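You operate a simulated robot arm through the tools that you are given. There is no shell and no other tool.

You run a simulated two-armed robot. Do the job below in one go: nothing can be reset, and whatever is moved stays where it is left.

TASK
Check the two strips on the glass: holes go to REJECT, solid to PASS. Then switch the light off.
Fine: light on and dimmer at 4 for the check, dimmer left at 4; the blue knob stays on DAY.

Only the result counts: the job must be done as asked and must still hold three seconds after the hand-in. Knocking over, shifting, dropping, spilling or breaking anything else fails it.

THE ROBOT
Two 7-joint arms with two-finger parallel grippers on one trunk that stands fixed in place. Base frame: the origin is at the foot of the trunk, x ahead of it, y to its left, z up. Readings come in m, degrees, newtons and seconds.
The left shoulder is at [0.07, 0.187, 1.315], the right one opposite. With the tool pointing down near the work surface each hand reaches from about 0.1 to 0.72 m from the base axis, measured 20 degrees to its own side. Payload 3.91 kg a hand.
The TCP of each hand is the grasp point between the finger pads, 0.03 m short of the fingertips. In the tool frame z runs along the fingers and y along their closing line. Largest opening 0.11 m; finger width 0.02, thickness 0.01; the body of the gripper, 0.048 by 0.112 m, starts 0.055 m behind the TCP.
Orientation is that of the tool frame in the base frame, as [roll, pitch, yaw] about the fixed x, y, z axes, in that order (R = Rz(yaw) Ry(pitch) Rx(roll)). With the fingers straight down and closing along the base's y, the tool's x points along the base's -x, its y along +y and its z along -z.

THE INTERFACE
- The arms move only by the tool step_arm. It takes "left_series", "right_series" or both (then of equal length, played together; a hand with none holds still); each is a list that holds one entry, the list of rows, each a list of 6 numbers: the shift along the tool's x, y, z in m, then the turn, a rotation vector about the tool's x, y, z in degrees. In form: [[[dx, dy, dz, rx, ry, rz], ...]]. A call has 1 to 20 rows; each row shifts and turns the commanded pose from where the row before left it, along the tool's axes as they then stand. "left_grip" and "right_grip" are, for a hand that has rows, the finger opening in m, from 0 to 0.11, set as the call begins (left out, the last holds). Rows are played at 5 a second. More than 0.05 m and 8.6 degrees between two rows, or a gripper value outside its range, and nothing of the call is played. A pose out of reach is approached as far as the arm can. The call stops where the force on the tool passes 40 N (or 10 N more than at its start, if that is more) or the arm is blocked; 0.2 s more then pass. Each finger travels about 0.072 m/s and halts on what it meets, pressing with about 44 N; the grip force reading is that of the motor and also rises with nothing between the fingers. The clock runs only during rows and for 0.2 s after the last one: add rows that do not move to give the fingers time. It gives the time, the measured TCP pose, the force on the tool (base axes), the opening and the grip force at its end, in the units of the frame above (readings bear some noise), with the torque about the TCP (base axes, N m) and any sound that the robot's microphone picked up.
- Cameras (640 x 400 px; columns grow to the right, rows downward): "scene" is now at [0.1128, -0.0566, 1.5385]; the picture's right is [-0.67, -0.74, -0.00], its down [-0.45, 0.41, -0.79] and it looks along [0.59, -0.54, -0.61] (base axes); focal length 241 px, centre (320, 200). "left" rides on the left gripper at [0.072, -0.017, -0.103] in its tool frame; the picture's right is [0.23, 0.97, 0.00], its down [-0.76, 0.18, -0.62] and it looks along [-0.61, 0.14, 0.78] (tool axes); focal length 222 px, centre (320, 200). "right" rides on the right gripper at [0.072, 0.017, -0.103] in its tool frame; the picture's right is [-0.23, 0.97, 0.00], its down [-0.76, -0.18, -0.62] and it looks along [-0.61, -0.14, 0.78] (tool axes); focal length 222 px, centre (320, 200). There is no depth. A picture from a camera that has moved, and an enlarged one, comes with that camera's place and axes in the base frame and with its lens.
- camera(camera): a new picture of that camera. The clock stands still meanwhile.
- slide_trunk(by): slides the trunk up (or, below 0, down) by that many m; the arms and the scene camera ride with it, the base frame stays. It gives what a move gives, with no picture.
- head_to(pan, tilt): turns the head with the scene camera to pan (to the left, within 86 degrees either way) and tilt (down, from -29 to 69), counted from straight ahead of the robot. It gives what a move gives.
- close_up(camera, box): a new picture of the part [left, top, right, bottom] of that camera's present view, enlarged. The clock stands still meanwhile.
- hand_in(): hands the job in; it is judged then, once.

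Nothing tells you positions but the pictures and the camera data. Unless the task says otherwise, let go and move clear before handing in.

The tools are called after "Request:" as name(argument=value, ...) on one line, values as JSON. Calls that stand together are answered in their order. step_arm: Moves the arms, as the interface text tells. Its arguments: {"type":"object","properties":{"left_series":{"type":"array","items":{"type":"array","items":{"type":"array","items":{"type":"number"}}}},"left_grip":{"type":"number"},"right_series":{"type":"array","items":{"type":"array","items":{"type":"array","items":{"type":"number"}}}},"right_grip":{"type":"number"}},"required":[]} The other tools are called the same way: slide_trunk (by) moves the trunk up or down; head_to (pan, tilt) turns the head that bears the scene camera; camera (camera) takes a picture; close_up (camera, box) takes an enlarged picture of a part of a camera's view; hand_in () hands the job in.

At the start:

```text
t: 0.0
left_ee_pos: [0.4567, -0.0169, 1.3138]
left_orientation: [179.9, 0.1, -179.9]
left_contact_force: [-0.2, 0.3, 0.4]
left_ft_torque: [0.01, -0.01, -0.01]
left_width: 0.1101
left_grasp_force: 0.2
right_ee_pos: [0.3541, -0.5242, 1.2786]
right_orientation: [180.0, -0.1, 179.9]
right_contact_force: [0.4, -0.1, 0.9]
right_ft_torque: [0.01, 0.0, 0.0]
right_width: 0.1101
right_grasp_force: 0.1
trunk travel left (down, up): [-0.825, 0.115]
head pan, tilt (commanded): [-42.4, 37.3]
```

scene: 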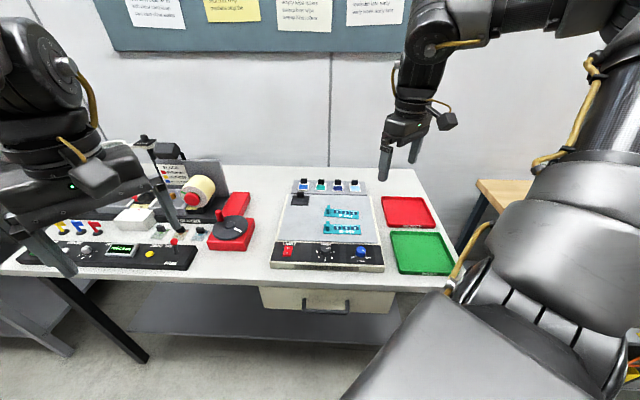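
right: 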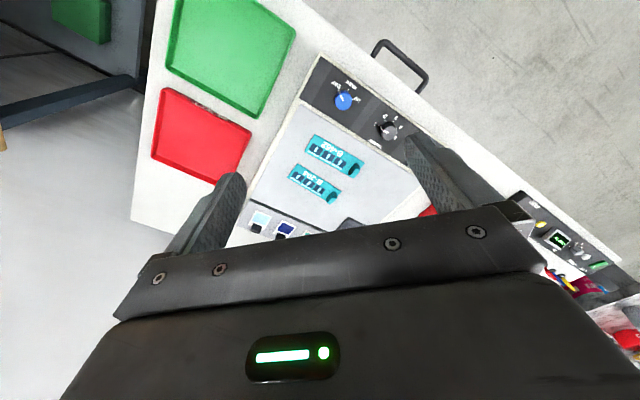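
left: 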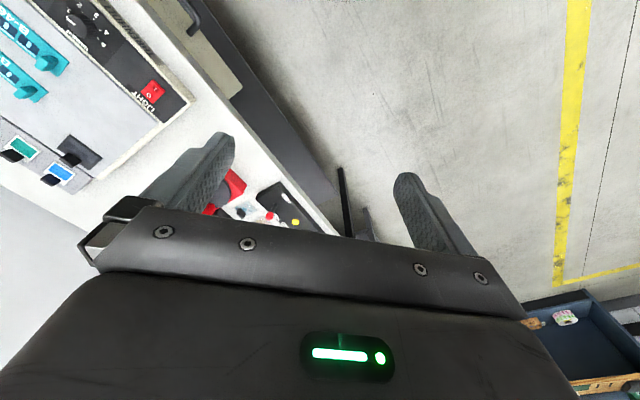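

The scene shows a bench with a light table carrying two teal strips, a control panel with a red LIGHT switch, dimmer and blue knob on its front, and red and green trays to the right. I'll take enlarged pictures first to read the labels and the state.

Request:
close_up(camera="scene", box=[260, 170, 400, 275])

Request:
close_up(camera="right", box=[140, 0, 460, 240])

Request:
close_up(camera="scene", box=[370, 180, 470, 290])

Request:
close_up(camera="left", box=[0, 0, 240, 200])

```text
3.81 times, centred on (330, 222) of scene
camera zoom: at [0.1128, -0.0566, 1.5385], right [-0.67, -0.74, 0.0], down [-0.45, 0.41, -0.79], along [0.59, -0.54, -0.61], focal length 919 px, centre (282, 114)
```

zoom: 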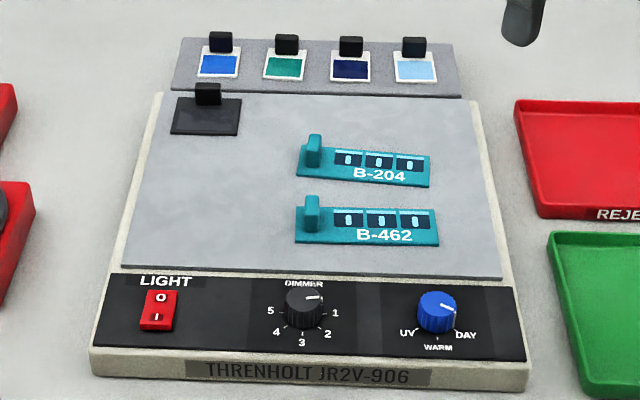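

```text
1.67 times, centred on (300, 120) of right
camera zoom: at [0.2828, -0.5071, 1.3819], right [0.23, 0.97, 0.0], down [0.76, -0.18, 0.62], along [0.61, -0.14, -0.78], focal length 370 px, centre (353, 333)
```

zoom: 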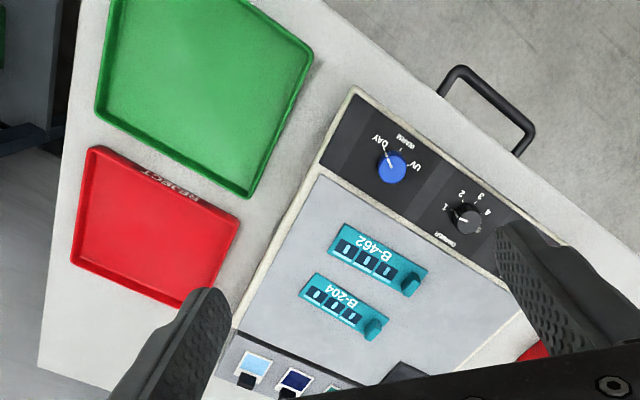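

```text
3.64 times, centred on (420, 235) of scene
camera zoom: at [0.1128, -0.0566, 1.5385], right [-0.67, -0.74, 0.0], down [-0.45, 0.41, -0.79], along [0.59, -0.54, -0.61], focal length 877 px, centre (-44, 73)
```

zoom: 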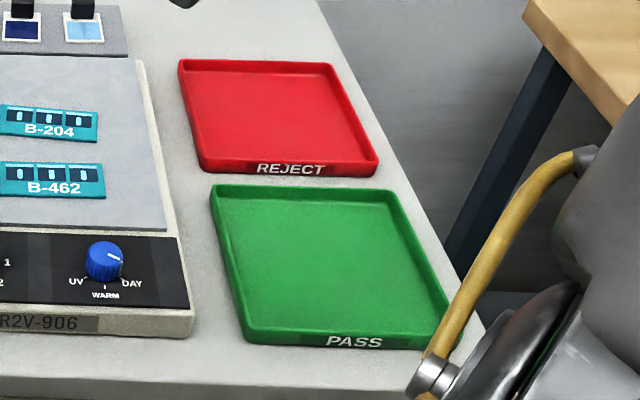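

```text
2.00 times, centred on (120, 100) of left
camera zoom: at [0.3848, -0.0324, 1.4168], right [-0.23, 0.97, 0.0], down [0.76, 0.18, 0.62], along [0.61, 0.14, -0.78], focal length 444 px, centre (720, 400)
```

zoom: 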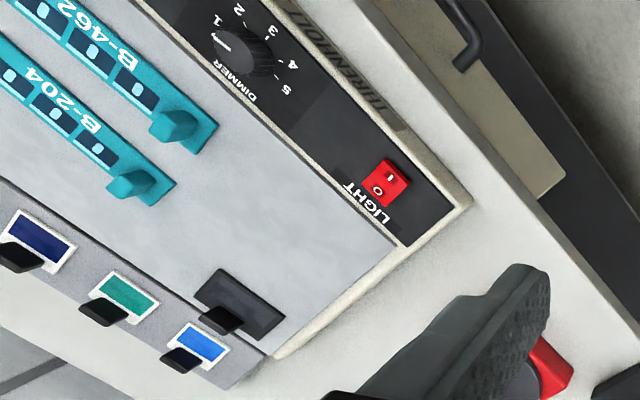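

The light table has a red rocker (O on top, I below), a black dimmer marked 1 to 5 that points at or below 1, and a blue knob apparently on DAY. The two strips, B-204 and B-462, have upright tabs. I'll aim the head at the table for a better view.

Request:
head_to(pan=-52, tilt=50)

Request:
camera(camera="scene")

Request:
close_up(camera="scene", box=[220, 120, 420, 245])

```text
t: 0.8
left_ee_pos: [0.456, -0.0164, 1.3136]
left_orientation: [-179.9, -0.1, 180.0]
left_contact_force: [-0.1, -0.5, 0.0]
left_ft_torque: [-0.05, -0.01, 0.03]
left_width: 0.1101
left_grasp_force: 0.0
right_ee_pos: [0.355, -0.5245, 1.2778]
right_orientation: [-180.0, 0.0, 180.0]
right_contact_force: [0.2, 0.2, -0.1]
right_ft_torque: [0.0, 0.04, 0.01]
right_width: 0.1102
right_grasp_force: 0.0
trunk travel left (down, up): [-0.825, 0.115]
head pan, tilt (commanded): [-52.0, 50.0]
```

```text
taken
camera scene: at [0.0962, -0.0588, 1.5204], right [-0.79, -0.62, 0.0], down [-0.47, 0.6, -0.64], along [0.4, -0.51, -0.77], focal length 241 px, centre (320, 200)
```

scene: 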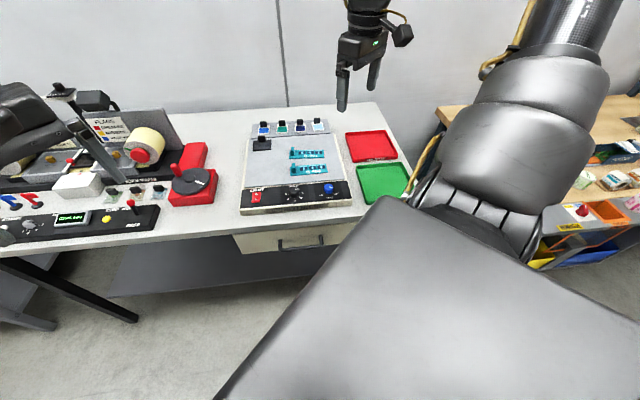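

```text
3.20 times, centred on (320, 182) of scene
camera zoom: at [0.0962, -0.0588, 1.5204], right [-0.79, -0.62, 0.0], down [-0.47, 0.6, -0.64], along [0.4, -0.51, -0.77], focal length 772 px, centre (320, 256)
```

zoom: 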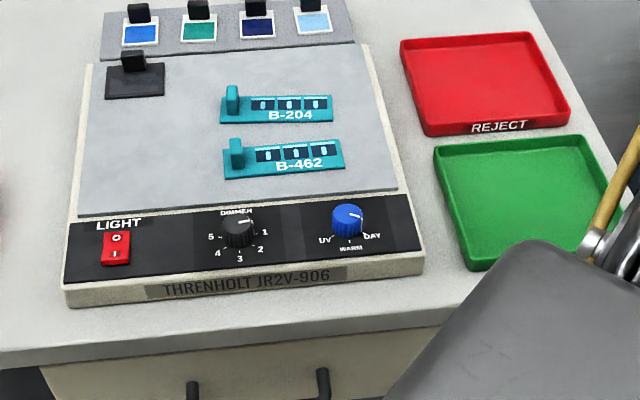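

The table is turned about 45° to the base, with its front edge running from roughly (0.56,-0.27) to (0.31,-0.50) and its top near z 0.94. I'll zoom in on the switch, the knobs and the strips.

Request:
close_up(camera="scene", box=[285, 145, 335, 180])

Request:
close_up(camera="scene", box=[240, 180, 350, 215])

Request:
close_up(camera="left", box=[40, 0, 200, 130])

Request:
close_up(camera="right", box=[280, 60, 430, 220])

```text
11.43 times, centred on (310, 162) of scene
camera zoom: at [0.0962, -0.0588, 1.5204], right [-0.79, -0.62, 0.0], down [-0.47, 0.6, -0.64], along [0.4, -0.51, -0.77], focal length 2757 px, centre (434, 629)
```

zoom: 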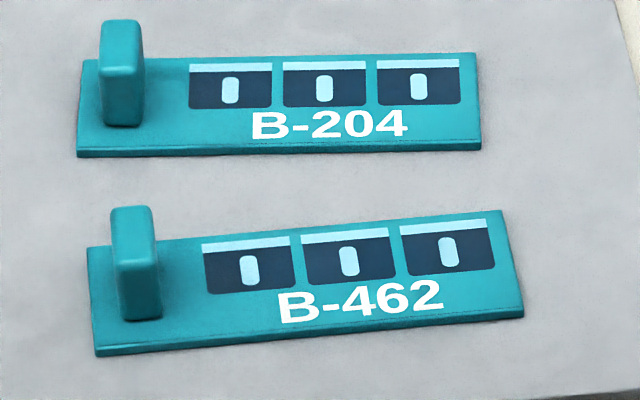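

```text
5.82 times, centred on (295, 198) of scene
camera zoom: at [0.0962, -0.0588, 1.5204], right [-0.79, -0.62, 0.0], down [-0.47, 0.6, -0.64], along [0.4, -0.51, -0.77], focal length 1403 px, centre (466, 214)
```

zoom: 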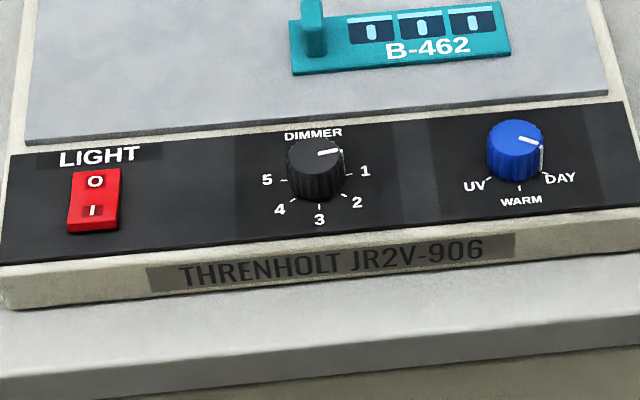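

```text
3.08 times, centred on (120, 65) of left
camera zoom: at [0.3847, -0.0324, 1.4168], right [-0.23, 0.97, 0.0], down [0.76, 0.18, 0.62], along [0.61, 0.14, -0.78], focal length 684 px, centre (935, 615)
```

zoom: 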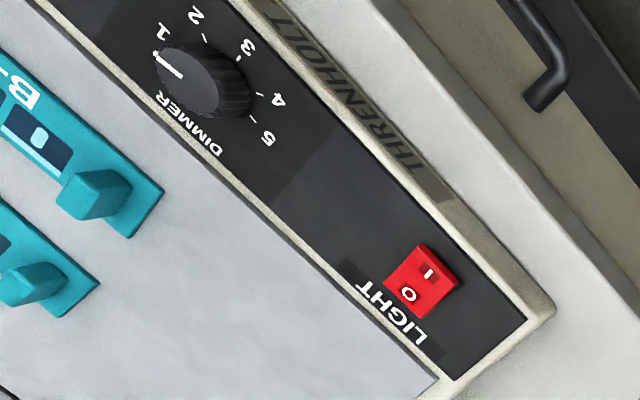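

```text
2.50 times, centred on (355, 140) of right
camera zoom: at [0.2828, -0.507, 1.3818], right [0.23, 0.97, 0.0], down [0.76, -0.18, 0.62], along [0.61, -0.14, -0.78], focal length 555 px, centre (232, 350)
```

zoom: 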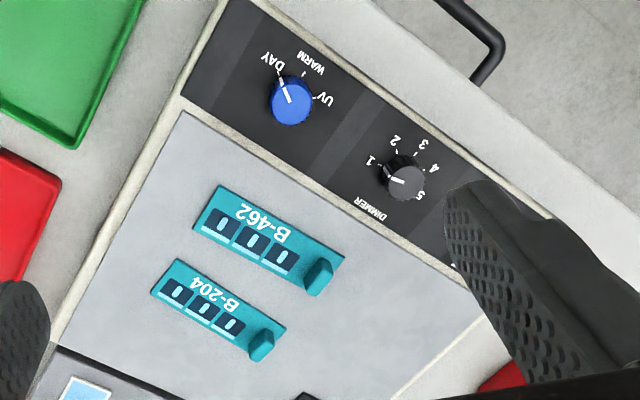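

The dimmer reads 1, with its axis near (0.48,-0.41) and about 45° per step clockwise toward 4; the blue knob is on DAY near (0.40,-0.49). I'll bring the right hand over the dimmer, turned to line up with the bench, and look closer.

Request:
step_arm(right_series=[[[-0.024, 0.023, 0.02, 0, 0, 0], [-0.024, 0.023, 0.02, 0, 0, 0], [-0.024, 0.023, 0.02, 0, 0, 0], [-0.024, 0.023, 0.02, 0, 0, 0], [-0.024, 0.023, 0.02, 0, 0, 0], [0, 0, 0, 0, 0, 7.5], [0, 0, 0, 0, 0, 7.5], [0, 0, 0, 0, 0, 7.5], [0, 0, 0, 0, 0, 7.5], [0, 0, 0, 0, 0, 7.5], [0, 0, 0, 0, 0, 7.5]]], right_grip=0.06)

Request:
camera(camera="right")

Request:
camera(camera="scene")

```text
t: 3.1
left_ee_pos: [0.4567, -0.016, 1.3136]
left_orientation: [-179.9, 0.0, 180.0]
left_contact_force: [-1.0, -0.2, 0.9]
left_ft_torque: [-0.02, -0.04, 0.03]
left_width: 0.1101
left_grasp_force: 0.0
right_ee_pos: [0.4697, -0.4464, 1.1976]
right_orientation: [-180.0, 0.1, 142.3]
right_contact_force: [-0.8, 0.0, -0.3]
right_ft_torque: [0.02, 0.0, -0.01]
right_width: 0.0599
right_grasp_force: 0.1
right hand out of reach, approached as far as the arm can: row 10, 11
trunk travel left (down, up): [-0.825, 0.115]
head pan, tilt (commanded): [-52.0, 50.0]
```

```text
taken
camera right: at [0.4237, -0.3878, 1.3012], right [0.77, 0.63, 0.0], down [0.49, -0.61, 0.62], along [0.39, -0.48, -0.78], focal length 222 px, centre (320, 200)
```

right: 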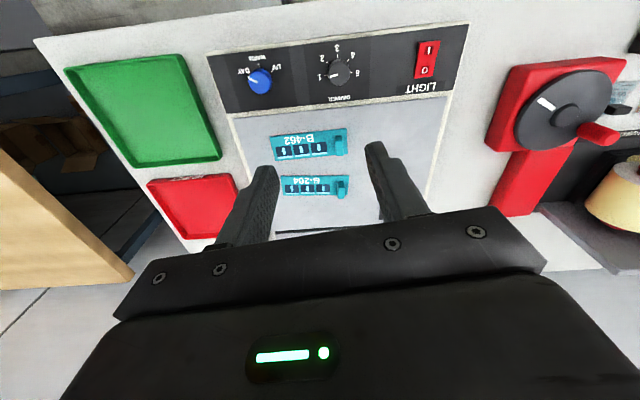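

```text
taken
camera scene: at [0.0947, -0.0572, 1.5206], right [-0.79, -0.62, 0.0], down [-0.47, 0.6, -0.64], along [0.4, -0.51, -0.77], focal length 241 px, centre (320, 200)
```

scene: 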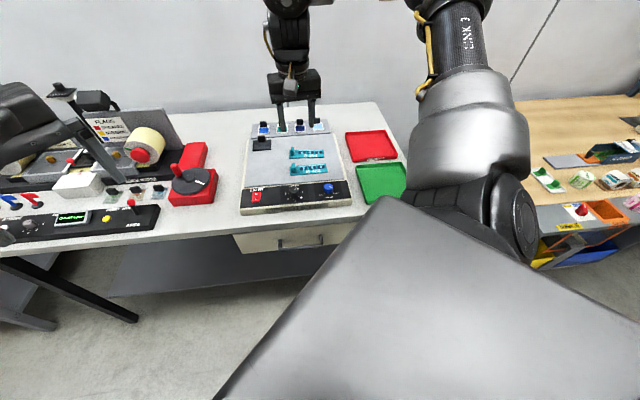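

The right wrist hits a limit near yaw 142, so I'll turn the other way, to yaw 225, where the fingers close along the away direction. Then I'll see how far that range goes.

Request:
step_arm(right_series=[[[0, 0, 0, 0, 0, -7.5], [0, 0, 0, 0, 0, -7.5], [0, 0, 0, 0, 0, -7.5], [0, 0, 0, 0, 0, -7.5], [0, 0, 0, 0, 0, -7.5], [0, 0, 0, 0, 0, -7.5], [0, 0, 0, 0, 0, -7.5], [0, 0, 0, 0, 0, -7.5], [0, 0, 0, 0, 0, -7.5], [0, 0, 0, 0, 0, -7.5], [0, 0, 0, 0, 0, -7.5], [0, 0, 0, 0, 0, -7.5]]])

Request:
camera(camera="right")

Request:
camera(camera="scene")

```text
t: 5.8
left_ee_pos: [0.4561, -0.0155, 1.3143]
left_orientation: [180.0, -0.1, -179.9]
left_contact_force: [1.0, 0.2, 1.1]
left_ft_torque: [0.01, -0.01, 0.0]
left_width: 0.1099
left_grasp_force: 0.0
right_ee_pos: [0.4713, -0.4469, 1.1959]
right_orientation: [179.9, 0.1, -127.5]
right_contact_force: [0.7, 0.5, 0.2]
right_ft_torque: [0.01, 0.0, 0.02]
right_width: 0.06
right_grasp_force: 0.1
trunk travel left (down, up): [-0.825, 0.115]
head pan, tilt (commanded): [-52.0, 50.0]
```

```text
taken
camera right: at [0.4148, -0.4938, 1.3], right [-0.64, 0.77, 0.0], down [0.6, 0.5, 0.62], along [0.48, 0.4, -0.78], focal length 222 px, centre (320, 200)
```

right: 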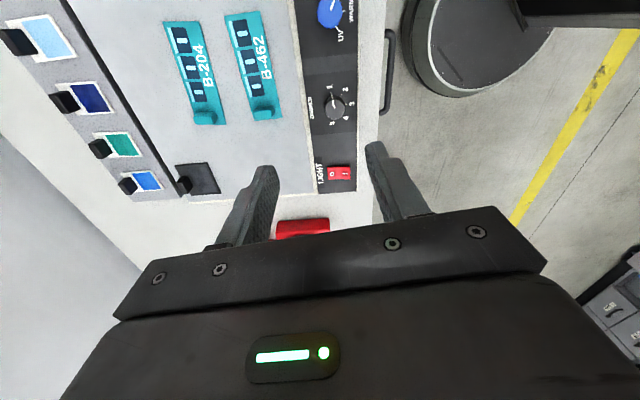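

```text
taken
camera scene: at [0.0963, -0.0585, 1.5204], right [-0.79, -0.62, 0.0], down [-0.47, 0.6, -0.64], along [0.4, -0.51, -0.77], focal length 241 px, centre (320, 200)
```

scene: 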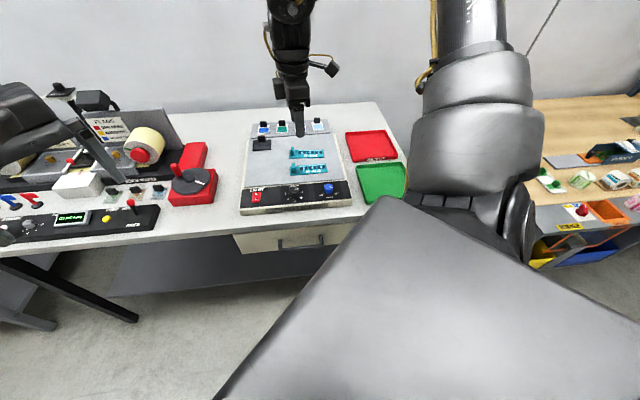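

At yaw 232 the right camera has a good view of the whole table. I'll enlarge it to measure the switch, the dimmer and the strips.

Request:
close_up(camera="right", box=[290, 60, 390, 200])

Request:
close_up(camera="right", box=[150, 0, 300, 140])

```text
2.86 times, centred on (340, 130) of right
camera zoom: at [0.4148, -0.4938, 1.3], right [-0.64, 0.77, 0.0], down [0.6, 0.5, 0.62], along [0.48, 0.4, -0.78], focal length 635 px, centre (263, 400)
```

zoom: 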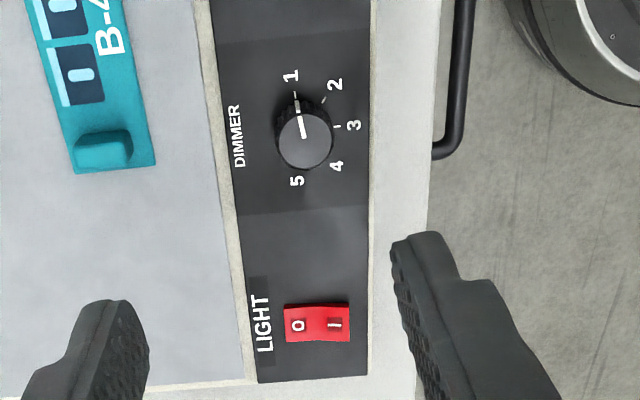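

```text
2.86 times, centred on (225, 70) of right
camera zoom: at [0.4148, -0.4938, 1.3], right [-0.64, 0.77, 0.0], down [0.6, 0.5, 0.62], along [0.48, 0.4, -0.78], focal length 635 px, centre (591, 571)
```

zoom: 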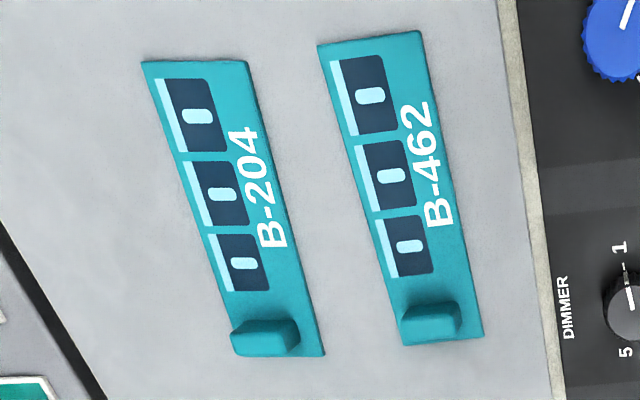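

The rocker is centred near (0.563,-0.328) with its I half nearest the front, around (0.554,-0.318), and its surface is near z 0.942. I'll close the right fingers and bring them above the I half.

Request:
step_arm(right_series=[[[0, 0, 0, 0, 0, 7.5], [-0.025, 0.0056, 0.024, 0, 0, 0], [-0.025, 0.0056, 0.024, 0, 0, 0], [-0.025, 0.0056, 0.024, 0, 0, 0], [-0.025, 0.0056, 0.024, 0, 0, 0], [-0.025, 0.0056, 0.024, 0, 0, 0], [-0.0246, 0.0054, 0.024, 0, 0, 0], [0, 0, 0, 0, 0, 0], [0, 0, 0, 0, 0, 0]]], right_grip=0.0)

Request:
camera(camera="right")

Request:
camera(camera="scene")

Request:
camera(camera="left")

```text
t: 7.8
left_ee_pos: [0.4567, -0.0158, 1.3134]
left_orientation: [180.0, -0.1, -180.0]
left_contact_force: [0.1, -0.9, -0.7]
left_ft_torque: [-0.01, 0.0, 0.03]
left_width: 0.1098
left_grasp_force: 0.0
right_ee_pos: [0.5531, -0.3204, 1.053]
right_orientation: [180.0, 0.3, -135.0]
right_contact_force: [0.0, -0.6, -0.2]
right_ft_torque: [-0.01, 0.0, 0.02]
right_width: 0.0
right_grasp_force: 37.9
trunk travel left (down, up): [-0.825, 0.115]
head pan, tilt (commanded): [-52.0, 50.0]
```

```text
taken
camera right: at [0.4904, -0.3586, 1.1572], right [-0.53, 0.85, 0.0], down [0.66, 0.41, 0.63], along [0.53, 0.33, -0.78], focal length 222 px, centre (320, 200)
```

right: 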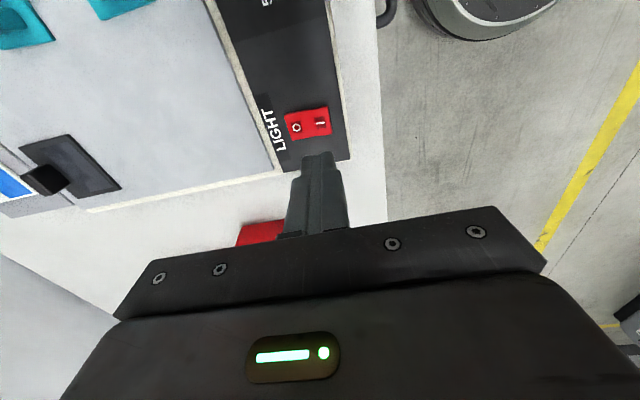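

```text
taken
camera scene: at [0.0961, -0.0587, 1.5204], right [-0.79, -0.62, 0.0], down [-0.47, 0.6, -0.64], along [0.4, -0.51, -0.77], focal length 241 px, centre (320, 200)
```

scene: 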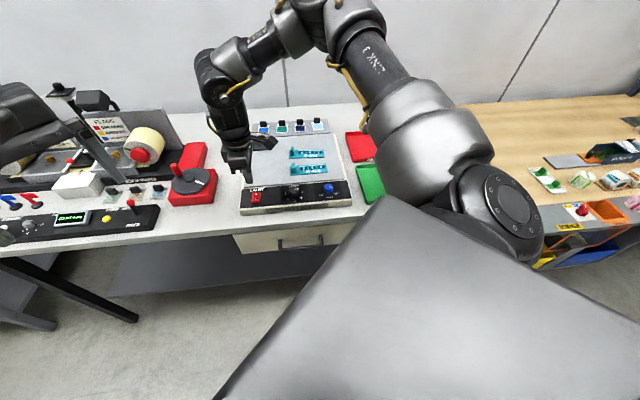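

```text
taken
camera left: at [0.3847, -0.0324, 1.4168], right [-0.23, 0.97, 0.0], down [0.76, 0.18, 0.62], along [0.61, 0.14, -0.78], focal length 222 px, centre (320, 200)
```

left: 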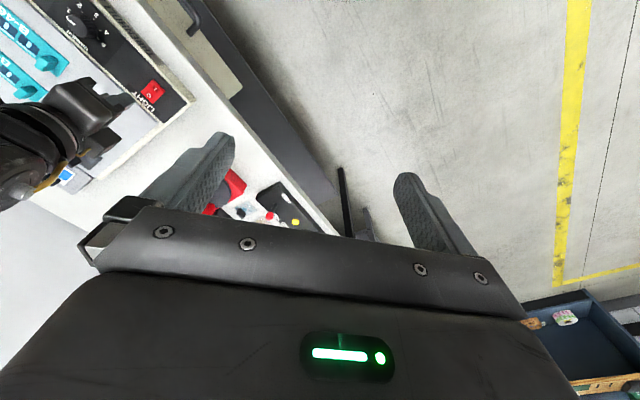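

The fingers are closed and above the switch area. I'll enlarge the view to check that they line up with the I half.

Request:
close_up(camera="right", box=[260, 90, 360, 190])

Request:
close_up(camera="scene", box=[225, 150, 300, 215])

Request:
close_up(camera="left", box=[60, 40, 200, 140])

```text
4.00 times, centred on (310, 140) of right
camera zoom: at [0.4904, -0.3586, 1.1572], right [-0.53, 0.85, 0.0], down [0.66, 0.41, 0.63], along [0.53, 0.33, -0.78], focal length 888 px, centre (360, 440)
```

zoom: 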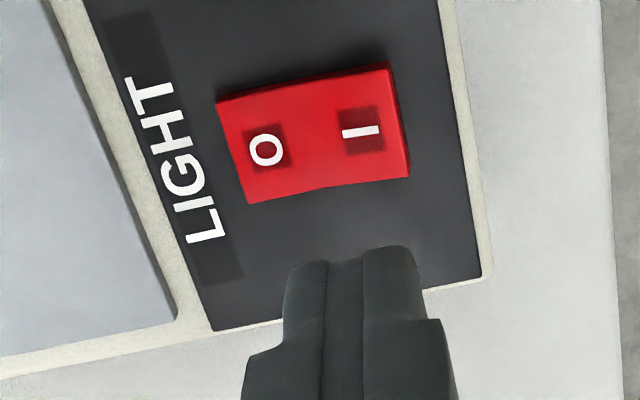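

```text
6.15 times, centred on (262, 182) of scene
camera zoom: at [0.0961, -0.0587, 1.5204], right [-0.79, -0.62, 0.0], down [-0.47, 0.6, -0.64], along [0.4, -0.51, -0.77], focal length 1484 px, centre (674, 308)
```

zoom: 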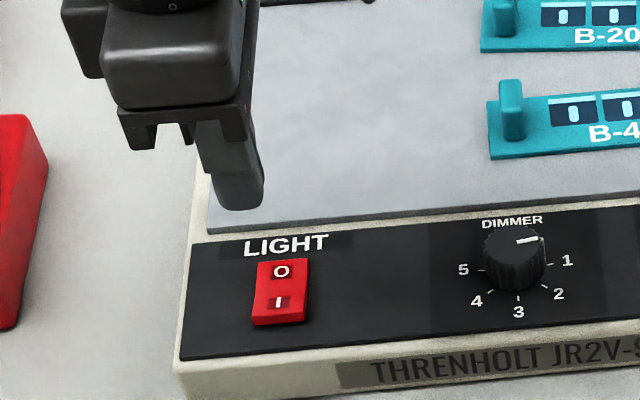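

```text
4.00 times, centred on (130, 90) of left
camera zoom: at [0.3847, -0.0324, 1.4168], right [-0.23, 0.97, 0.0], down [0.76, 0.18, 0.62], along [0.61, 0.14, -0.78], focal length 888 px, centre (1080, 640)
```

zoom: 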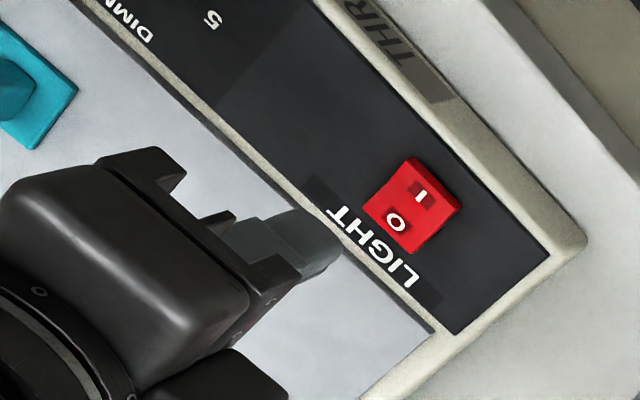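

The rocker's O side is down and the I side raised, so the light is off. The I press point is about (0.552,-0.317), so I'll shift slightly and descend onto it.

Request:
step_arm(right_series=[[[-0.0014, 0.0028, 0.02, 0, 0, 0], [0, 0, 0.02, 0, 0, 0], [0, 0, 0.02, 0, 0, 0], [0, 0, 0.005, 0, 0, 0], [0, 0, 0.004, 0, 0, 0], [0, 0, 0.0, 0, 0, 0]]])

Request:
close_up(camera="right", box=[260, 90, 360, 190])

Request:
close_up(camera="scene", box=[225, 150, 300, 215])

```text
t: 9.2
left_ee_pos: [0.4567, -0.017, 1.3142]
left_orientation: [179.9, -0.2, -179.9]
left_contact_force: [0.8, 0.2, -0.3]
left_ft_torque: [-0.01, 0.0, 0.05]
left_width: 0.1098
left_grasp_force: 0.1
right_ee_pos: [0.5274, -0.3373, 1.0072]
right_orientation: [-180.0, 0.1, -135.1]
right_contact_force: [0.1, -0.7, 0.6]
right_ft_torque: [-0.02, -0.04, -0.04]
right_width: 0.0
right_grasp_force: 38.0
right hand out of reach, approached as far as the arm can: row 1, 2, 3, 4
trunk travel left (down, up): [-0.825, 0.115]
head pan, tilt (commanded): [-52.0, 50.0]
```

```text
4.00 times, centred on (310, 140) of right
camera zoom: at [0.4647, -0.3764, 1.111], right [-0.53, 0.85, 0.0], down [0.66, 0.41, 0.62], along [0.53, 0.33, -0.78], focal length 888 px, centre (360, 440)
```

zoom: 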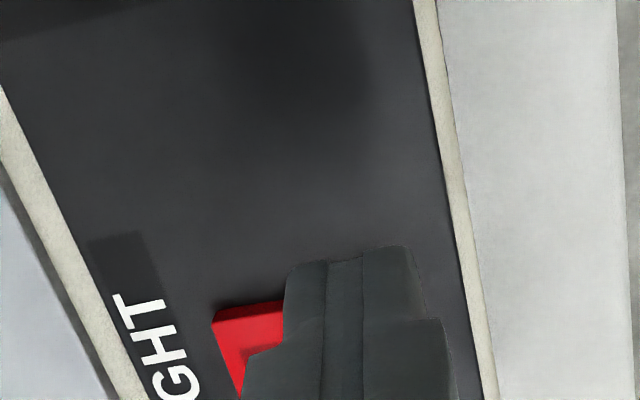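

```text
6.15 times, centred on (262, 182) of scene
camera zoom: at [0.0964, -0.0587, 1.5204], right [-0.79, -0.62, 0.0], down [-0.47, 0.6, -0.64], along [0.4, -0.51, -0.77], focal length 1484 px, centre (674, 308)
```

zoom: 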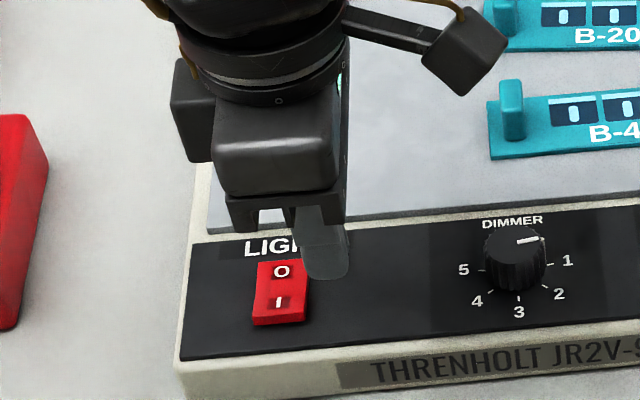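

The hand cannot go low enough with the trunk this high: it stopped at z 1.007, about 3 cm off target and clear of everything. I'll lift the hand and then slide the trunk down 0.2 m.

Request:
step_arm(right_series=[[[0, 0, -0.045, 0, 0, 0], [0, 0, -0.045, 0, 0, 0], [0, 0, -0.045, 0, 0, 0], [0, 0, -0.045, 0, 0, 0], [0, 0, -0.045, 0, 0, 0], [0, 0, -0.045, 0, 0, 0]]])

Request:
camera(camera="scene")

```text
t: 10.6
left_ee_pos: [0.4554, -0.0148, 1.3139]
left_orientation: [-179.9, 0.0, 180.0]
left_contact_force: [-0.4, 0.0, -1.0]
left_ft_torque: [-0.03, 0.02, 0.02]
left_width: 0.1097
left_grasp_force: 0.0
right_ee_pos: [0.5302, -0.3357, 1.2765]
right_orientation: [-180.0, 0.0, -135.0]
right_contact_force: [-0.3, 0.3, 0.3]
right_ft_torque: [0.01, -0.02, 0.0]
right_width: 0.0
right_grasp_force: 38.2
trunk travel left (down, up): [-0.825, 0.115]
head pan, tilt (commanded): [-52.0, 50.0]
```

```text
taken
camera scene: at [0.0959, -0.0581, 1.5204], right [-0.79, -0.62, 0.0], down [-0.47, 0.6, -0.64], along [0.4, -0.51, -0.77], focal length 241 px, centre (320, 200)
```

scene: 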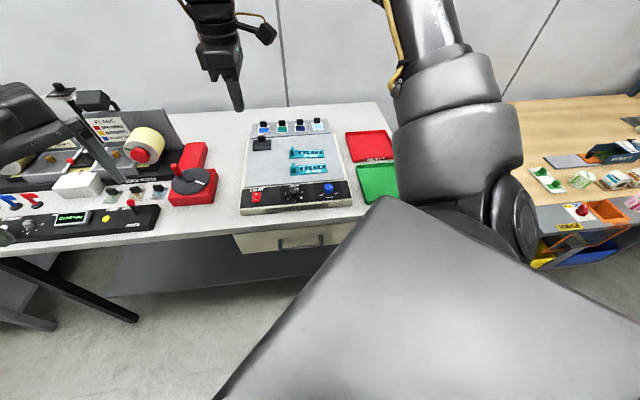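

The hand is up at z 1.277 with free space under both arms. I'll lower the trunk by 0.1 m twice.

Request:
slide_trunk(by=-0.1)

Request:
slide_trunk(by=-0.1)

Request:
camera(camera="scene")

```text
t: 11.9
left_ee_pos: [0.4566, -0.0157, 1.2138]
left_orientation: [-180.0, -0.1, 180.0]
left_contact_force: [0.6, -0.3, 0.6]
left_ft_torque: [0.01, 0.02, 0.04]
left_width: 0.11
left_grasp_force: 0.1
right_ee_pos: [0.5294, -0.3357, 1.1754]
right_orientation: [-180.0, -0.1, -134.9]
right_contact_force: [-0.1, -0.6, -0.2]
right_ft_torque: [0.03, -0.01, 0.02]
right_width: 0.0
right_grasp_force: 38.1
trunk travel left (down, up): [-0.725, 0.215]
head pan, tilt (commanded): [-52.0, 50.0]
```

```text
t: 13.2
left_ee_pos: [0.4569, -0.0162, 1.1145]
left_orientation: [-180.0, 0.0, -180.0]
left_contact_force: [0.4, 0.0, -0.2]
left_ft_torque: [-0.04, 0.04, 0.02]
left_width: 0.11
left_grasp_force: 0.0
right_ee_pos: [0.5302, -0.3352, 1.0758]
right_orientation: [-180.0, 0.1, -135.0]
right_contact_force: [-0.6, 0.5, 0.5]
right_ft_torque: [-0.03, 0.01, 0.02]
right_width: 0.0
right_grasp_force: 37.6
trunk travel left (down, up): [-0.625, 0.315]
head pan, tilt (commanded): [-52.0, 50.0]
```

```text
taken
camera scene: at [0.0959, -0.0585, 1.3205], right [-0.79, -0.62, 0.0], down [-0.47, 0.6, -0.64], along [0.4, -0.51, -0.77], focal length 241 px, centre (320, 200)
```

scene: 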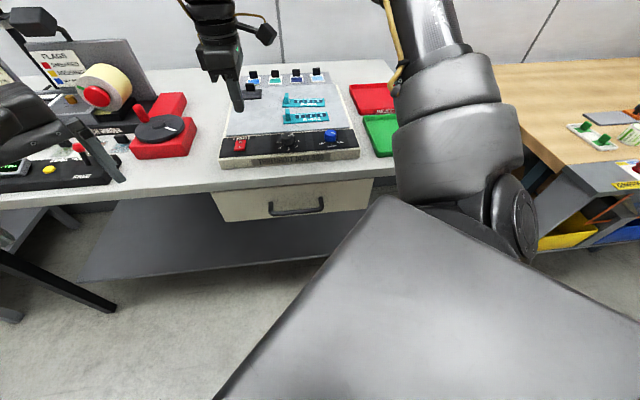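

The trunk is down with no contact. I'll move over the I half and descend again.

Request:
step_arm(right_series=[[[-0.0286, -0.0025, 0.0, 0, 0, 0], [0, 0, 0.03, 0, 0, 0], [0, 0, 0.03, 0, 0, 0], [0, 0, 0.02, 0, 0, 0], [0, 0, 0.006, 0, 0, 0], [0, 0, 0.0, 0, 0, 0]]])

Request:
close_up(camera="right", box=[260, 90, 360, 190])

Request:
close_up(camera="scene", box=[200, 80, 300, 170])

```text
t: 14.6
left_ee_pos: [0.4567, -0.0163, 1.1137]
left_orientation: [-179.9, -0.1, 180.0]
left_contact_force: [0.1, 0.6, 0.5]
left_ft_torque: [-0.03, 0.02, -0.02]
left_width: 0.1101
left_grasp_force: 0.0
right_ee_pos: [0.5411, -0.3237, 0.9823]
right_orientation: [180.0, 0.1, -135.0]
right_contact_force: [0.3, -0.1, -0.3]
right_ft_torque: [-0.03, 0.0, -0.04]
right_width: 0.0
right_grasp_force: 37.9
right hand out of reach, approached as far as the arm can: row 1
trunk travel left (down, up): [-0.625, 0.315]
head pan, tilt (commanded): [-52.0, 50.0]
```

```text
4.00 times, centred on (310, 140) of right
camera zoom: at [0.4781, -0.3627, 1.0857], right [-0.53, 0.85, 0.0], down [0.66, 0.41, 0.62], along [0.53, 0.33, -0.78], focal length 888 px, centre (360, 440)
```

zoom: 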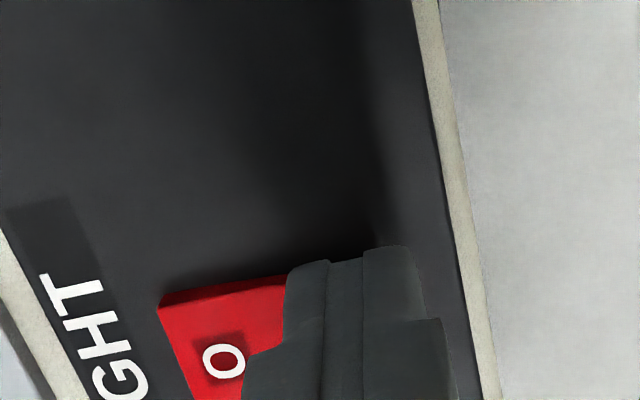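

```text
4.44 times, centred on (250, 125) of scene
camera zoom: at [0.0964, -0.0586, 1.3204], right [-0.79, -0.62, 0.0], down [-0.47, 0.6, -0.64], along [0.4, -0.51, -0.77], focal length 1072 px, centre (631, 533)
```

zoom: 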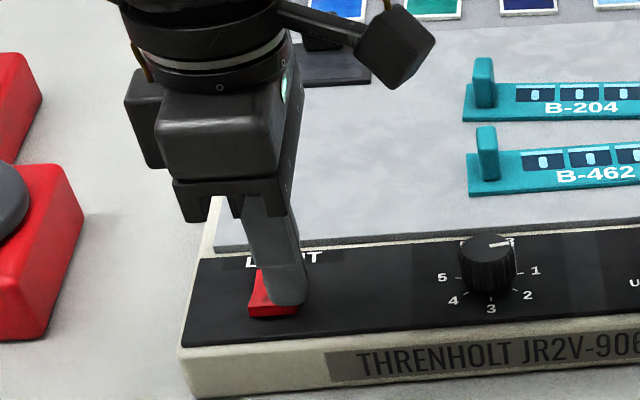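

The tip is just over the rocker but about 12 mm too far right; there's no contact yet. I'll rise a little, try the side shift again, and see what limits it.

Request:
step_arm(right_series=[[[0, 0, -0.012, 0, 0, 0], [-0.007, 0.0, 0.0, 0, 0, 0], [-0.007, 0, 0.0, 0, 0, 0], [0, 0, 0, 0, 0, 0]]])

Request:
close_up(camera="right", box=[260, 90, 360, 190])

```text
t: 15.6
left_ee_pos: [0.4566, -0.0155, 1.1142]
left_orientation: [180.0, 0.0, -180.0]
left_contact_force: [-0.7, 0.6, -0.1]
left_ft_torque: [-0.01, -0.01, -0.03]
left_width: 0.11
left_grasp_force: 0.0
right_ee_pos: [0.5495, -0.3142, 0.9937]
right_orientation: [-180.0, -0.1, -135.1]
right_contact_force: [-0.1, 0.6, 0.1]
right_ft_torque: [-0.03, 0.0, 0.0]
right_width: 0.0
right_grasp_force: 38.1
trunk travel left (down, up): [-0.625, 0.315]
head pan, tilt (commanded): [-52.0, 50.0]
```

```text
4.00 times, centred on (310, 140) of right
camera zoom: at [0.4876, -0.3522, 1.0975], right [-0.53, 0.85, 0.0], down [0.66, 0.41, 0.62], along [0.53, 0.33, -0.78], focal length 888 px, centre (360, 440)
```

zoom: 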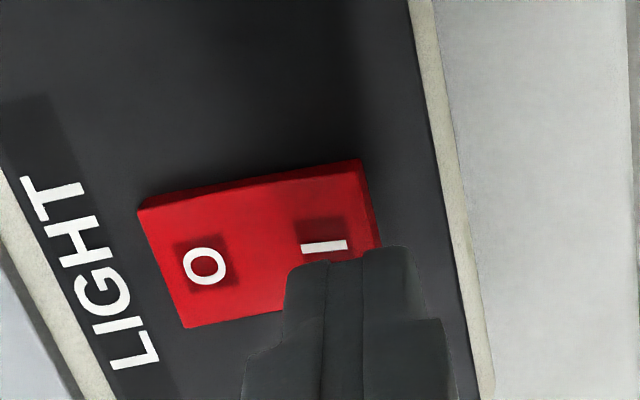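

The tip is now over the I half, slightly toward its front edge. I'll nudge it inward and press down in small steps.

Request:
step_arm(right_series=[[[0.0, -0.004, 0.004, 0, 0, 0], [0, 0.0, 0.004, 0, 0, 0], [0, 0, 0.004, 0, 0, 0], [0, 0, 0.003, 0, 0, 0], [0, 0, 0.003, 0, 0, 0], [0, 0, 0.003, 0, 0, 0]]])

Request:
close_up(camera="right", box=[260, 90, 360, 190])

Request:
close_up(camera="scene", box=[200, 60, 360, 170])

```text
t: 17.0
left_ee_pos: [0.4547, -0.0153, 1.1143]
left_orientation: [-179.9, 0.1, -180.0]
left_contact_force: [-0.1, 0.2, -0.1]
left_ft_torque: [0.01, 0.0, -0.04]
left_width: 0.11
left_grasp_force: 0.0
right_ee_pos: [0.552, -0.3162, 0.9769]
right_orientation: [-179.6, 0.3, -135.1]
right_contact_force: [4.2, -6.8, 27.6]
right_ft_torque: [-0.45, -0.28, 0.01]
right_width: 0.0
right_grasp_force: 37.9
trunk travel left (down, up): [-0.625, 0.315]
head pan, tilt (commanded): [-52.0, 50.0]
heard: click
```

```text
4.00 times, centred on (310, 140) of right
camera zoom: at [0.4888, -0.3548, 1.0799], right [-0.53, 0.85, -0.01], down [0.66, 0.41, 0.63], along [0.54, 0.33, -0.78], focal length 888 px, centre (360, 440)
```

zoom: 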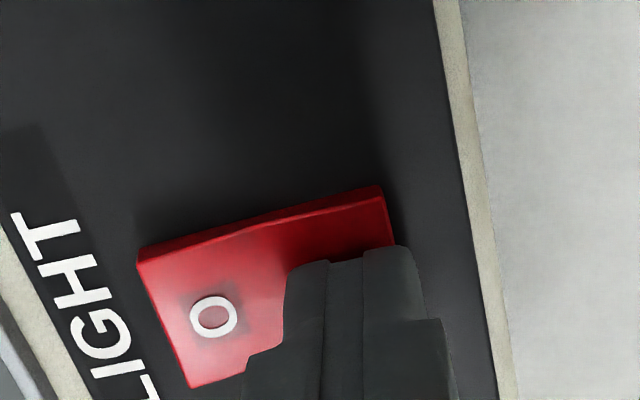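

```text
3.64 times, centred on (280, 115) of scene
camera zoom: at [0.0938, -0.0579, 1.3212], right [-0.79, -0.62, 0.0], down [-0.47, 0.6, -0.64], along [0.4, -0.51, -0.77], focal length 877 px, centre (466, 509)
```

zoom: 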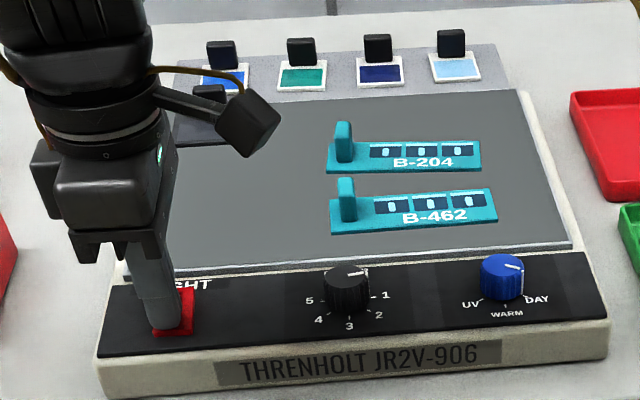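

I heard the click and the rocker moved, so the light should be on, though still dim at 1. I'll lift off and check.

Request:
step_arm(right_series=[[[0, 0, -0.02, 0, 0, 0], [0, 0.0, -0.02, 0, 0, 0], [0, 0, -0.02, 0, 0, 0], [0.0298, -0.0043, 0, 0, 0, 0], [0.0298, -0.0043, 0, 0, 0, 0], [0.0298, -0.0043, 0, 0, 0, 0], [0.0298, -0.0043, 0, 0, 0, 0], [0, 0, 0, 0, 0, 0]]])

Request:
camera(camera="right")

Request:
close_up(camera="scene", box=[200, 60, 360, 170])

Request:
camera(camera="left")

```text
t: 18.8
left_ee_pos: [0.4577, -0.016, 1.1139]
left_orientation: [180.0, -0.1, 180.0]
left_contact_force: [0.4, -0.2, 0.3]
left_ft_torque: [0.01, 0.04, -0.02]
left_width: 0.1099
left_grasp_force: 0.1
right_ee_pos: [0.4815, -0.4133, 1.0319]
right_orientation: [-180.0, -0.1, -135.1]
right_contact_force: [0.2, -0.2, 0.2]
right_ft_torque: [0.0, 0.05, 0.0]
right_width: 0.0
right_grasp_force: 37.5
trunk travel left (down, up): [-0.625, 0.315]
head pan, tilt (commanded): [-52.0, 50.0]
```

```text
taken
camera right: at [0.4191, -0.4509, 1.1352], right [-0.53, 0.85, 0.0], down [0.66, 0.41, 0.62], along [0.53, 0.33, -0.78], focal length 222 px, centre (320, 200)
```

right: 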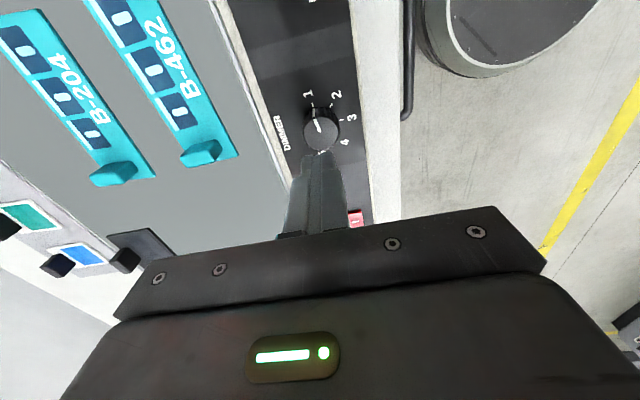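

```text
3.64 times, centred on (280, 115) of scene
camera zoom: at [0.0972, -0.0579, 1.3203], right [-0.79, -0.62, 0.0], down [-0.47, 0.6, -0.64], along [0.4, -0.51, -0.77], focal length 877 px, centre (466, 509)
```

zoom: 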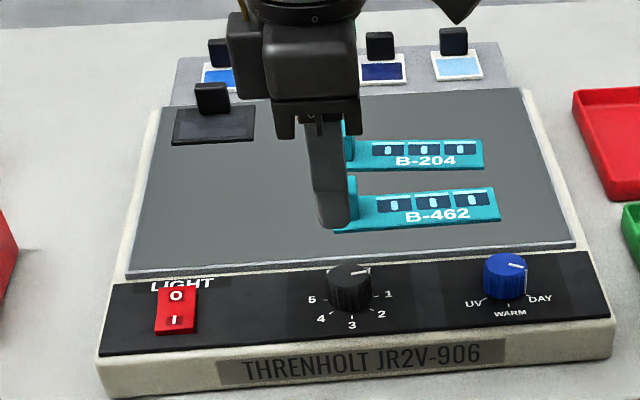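

```text
taken
camera left: at [0.3857, -0.0315, 1.2165], right [-0.23, 0.97, 0.0], down [0.76, 0.18, 0.62], along [0.61, 0.14, -0.78], focal length 222 px, centre (320, 200)
```

left: 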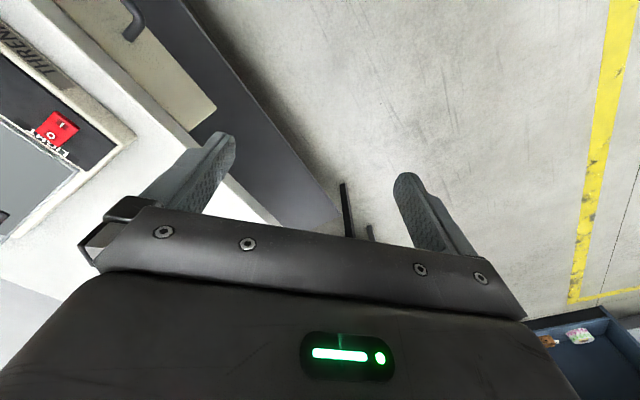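

The rocker now shows I down, and the glass shade has changed. I'll measure the dimmer precisely from here before gripping it.

Request:
close_up(camera="right", box=[280, 80, 370, 170])

Request:
close_up(camera="scene", box=[225, 120, 355, 165])

```text
4.44 times, centred on (325, 125) of right
camera zoom: at [0.4191, -0.4509, 1.1352], right [-0.53, 0.85, 0.0], down [0.66, 0.41, 0.62], along [0.53, 0.33, -0.78], focal length 987 px, centre (298, 533)
```

zoom: 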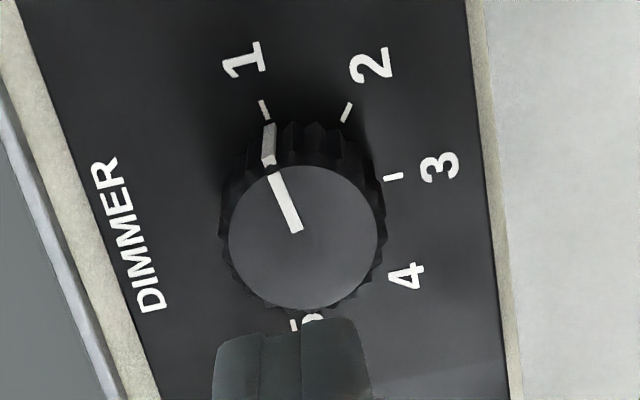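

```text
4.92 times, centred on (290, 142) of scene
camera zoom: at [0.0972, -0.0579, 1.3203], right [-0.79, -0.62, 0.0], down [-0.47, 0.6, -0.64], along [0.4, -0.51, -0.77], focal length 1188 px, centre (468, 483)
```

zoom: 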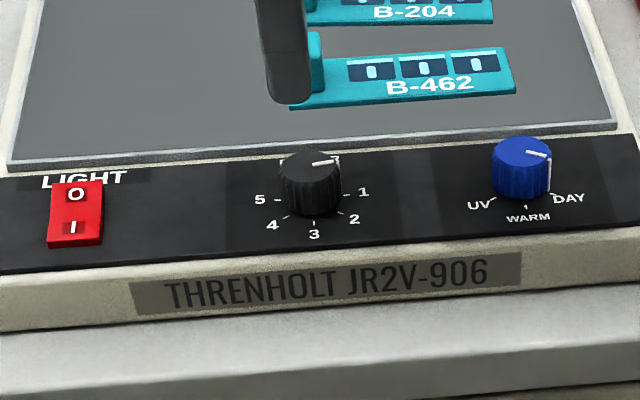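

The dimmer axis is at about (0.481,-0.411), with its top at z 0.954 and the panel near 0.935. I'll open the fingers and wind the wrist back 60°, so the clockwise 135° turn stays within range.

Request:
step_arm(right_series=[[[-0.0005, 0.001, 0, 0, 0, 0], [0, 0, 0, 0, 0, -7.5], [0, 0, 0, 0, 0, -7.5], [0, 0, 0, 0, 0, -7.5], [0, 0, 0, 0, 0, -7.5], [0, 0, 0, 0, 0, -7.5], [0, 0, 0, 0, 0, -7.5], [0, 0, 0, 0, 0, -7.5], [0, 0, 0, 0, 0, -7.5], [0, 0, 0, 0, 0, 0]]], right_grip=0.055)

Request:
camera(camera="right")

Request:
close_up(camera="scene", box=[200, 60, 360, 170])

```text
t: 21.0
left_ee_pos: [0.456, -0.0168, 1.1137]
left_orientation: [180.0, -0.1, -180.0]
left_contact_force: [0.3, 0.7, 0.1]
left_ft_torque: [-0.03, -0.02, -0.01]
left_width: 0.11
left_grasp_force: 0.0
right_ee_pos: [0.4798, -0.4119, 1.0335]
right_orientation: [180.0, 0.0, -74.9]
right_contact_force: [0.2, 0.0, 0.7]
right_ft_torque: [-0.01, 0.05, 0.0]
right_width: 0.0549
right_grasp_force: 0.1
trunk travel left (down, up): [-0.625, 0.315]
head pan, tilt (commanded): [-52.0, 50.0]
```

```text
taken
camera right: at [0.4839, -0.4864, 1.1365], right [-1.0, -0.03, 0.0], down [-0.03, 0.78, 0.62], along [-0.02, 0.62, -0.78], focal length 222 px, centre (320, 200)
```

right: 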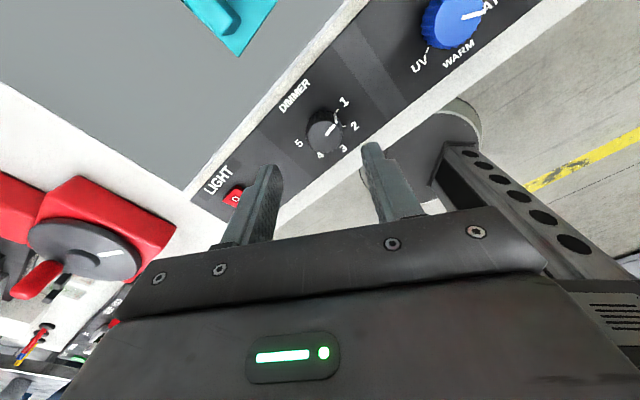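

```text
3.64 times, centred on (280, 115) of scene
camera zoom: at [0.0963, -0.0588, 1.3204], right [-0.79, -0.62, 0.0], down [-0.47, 0.6, -0.64], along [0.4, -0.51, -0.77], focal length 877 px, centre (466, 509)
```

zoom: 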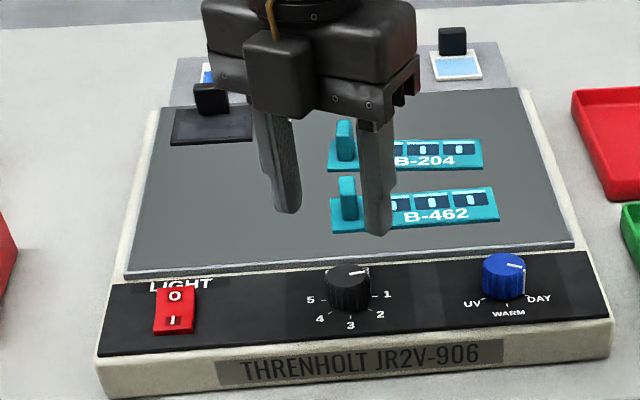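

The view between the open fingers shows the dimmer nearly centred. I'll zoom in once to confirm the centring before descending.

Request:
close_up(camera="right", box=[280, 85, 370, 175])

```text
4.44 times, centred on (325, 130) of right
camera zoom: at [0.4839, -0.4864, 1.1365], right [-1.0, -0.03, 0.0], down [-0.03, 0.78, 0.62], along [-0.02, 0.62, -0.78], focal length 987 px, centre (298, 511)
```

zoom: 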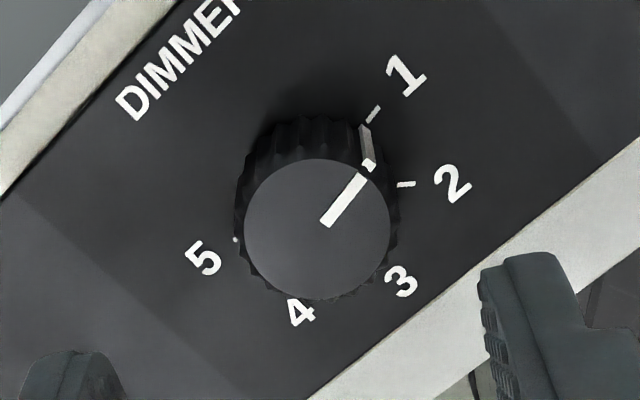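

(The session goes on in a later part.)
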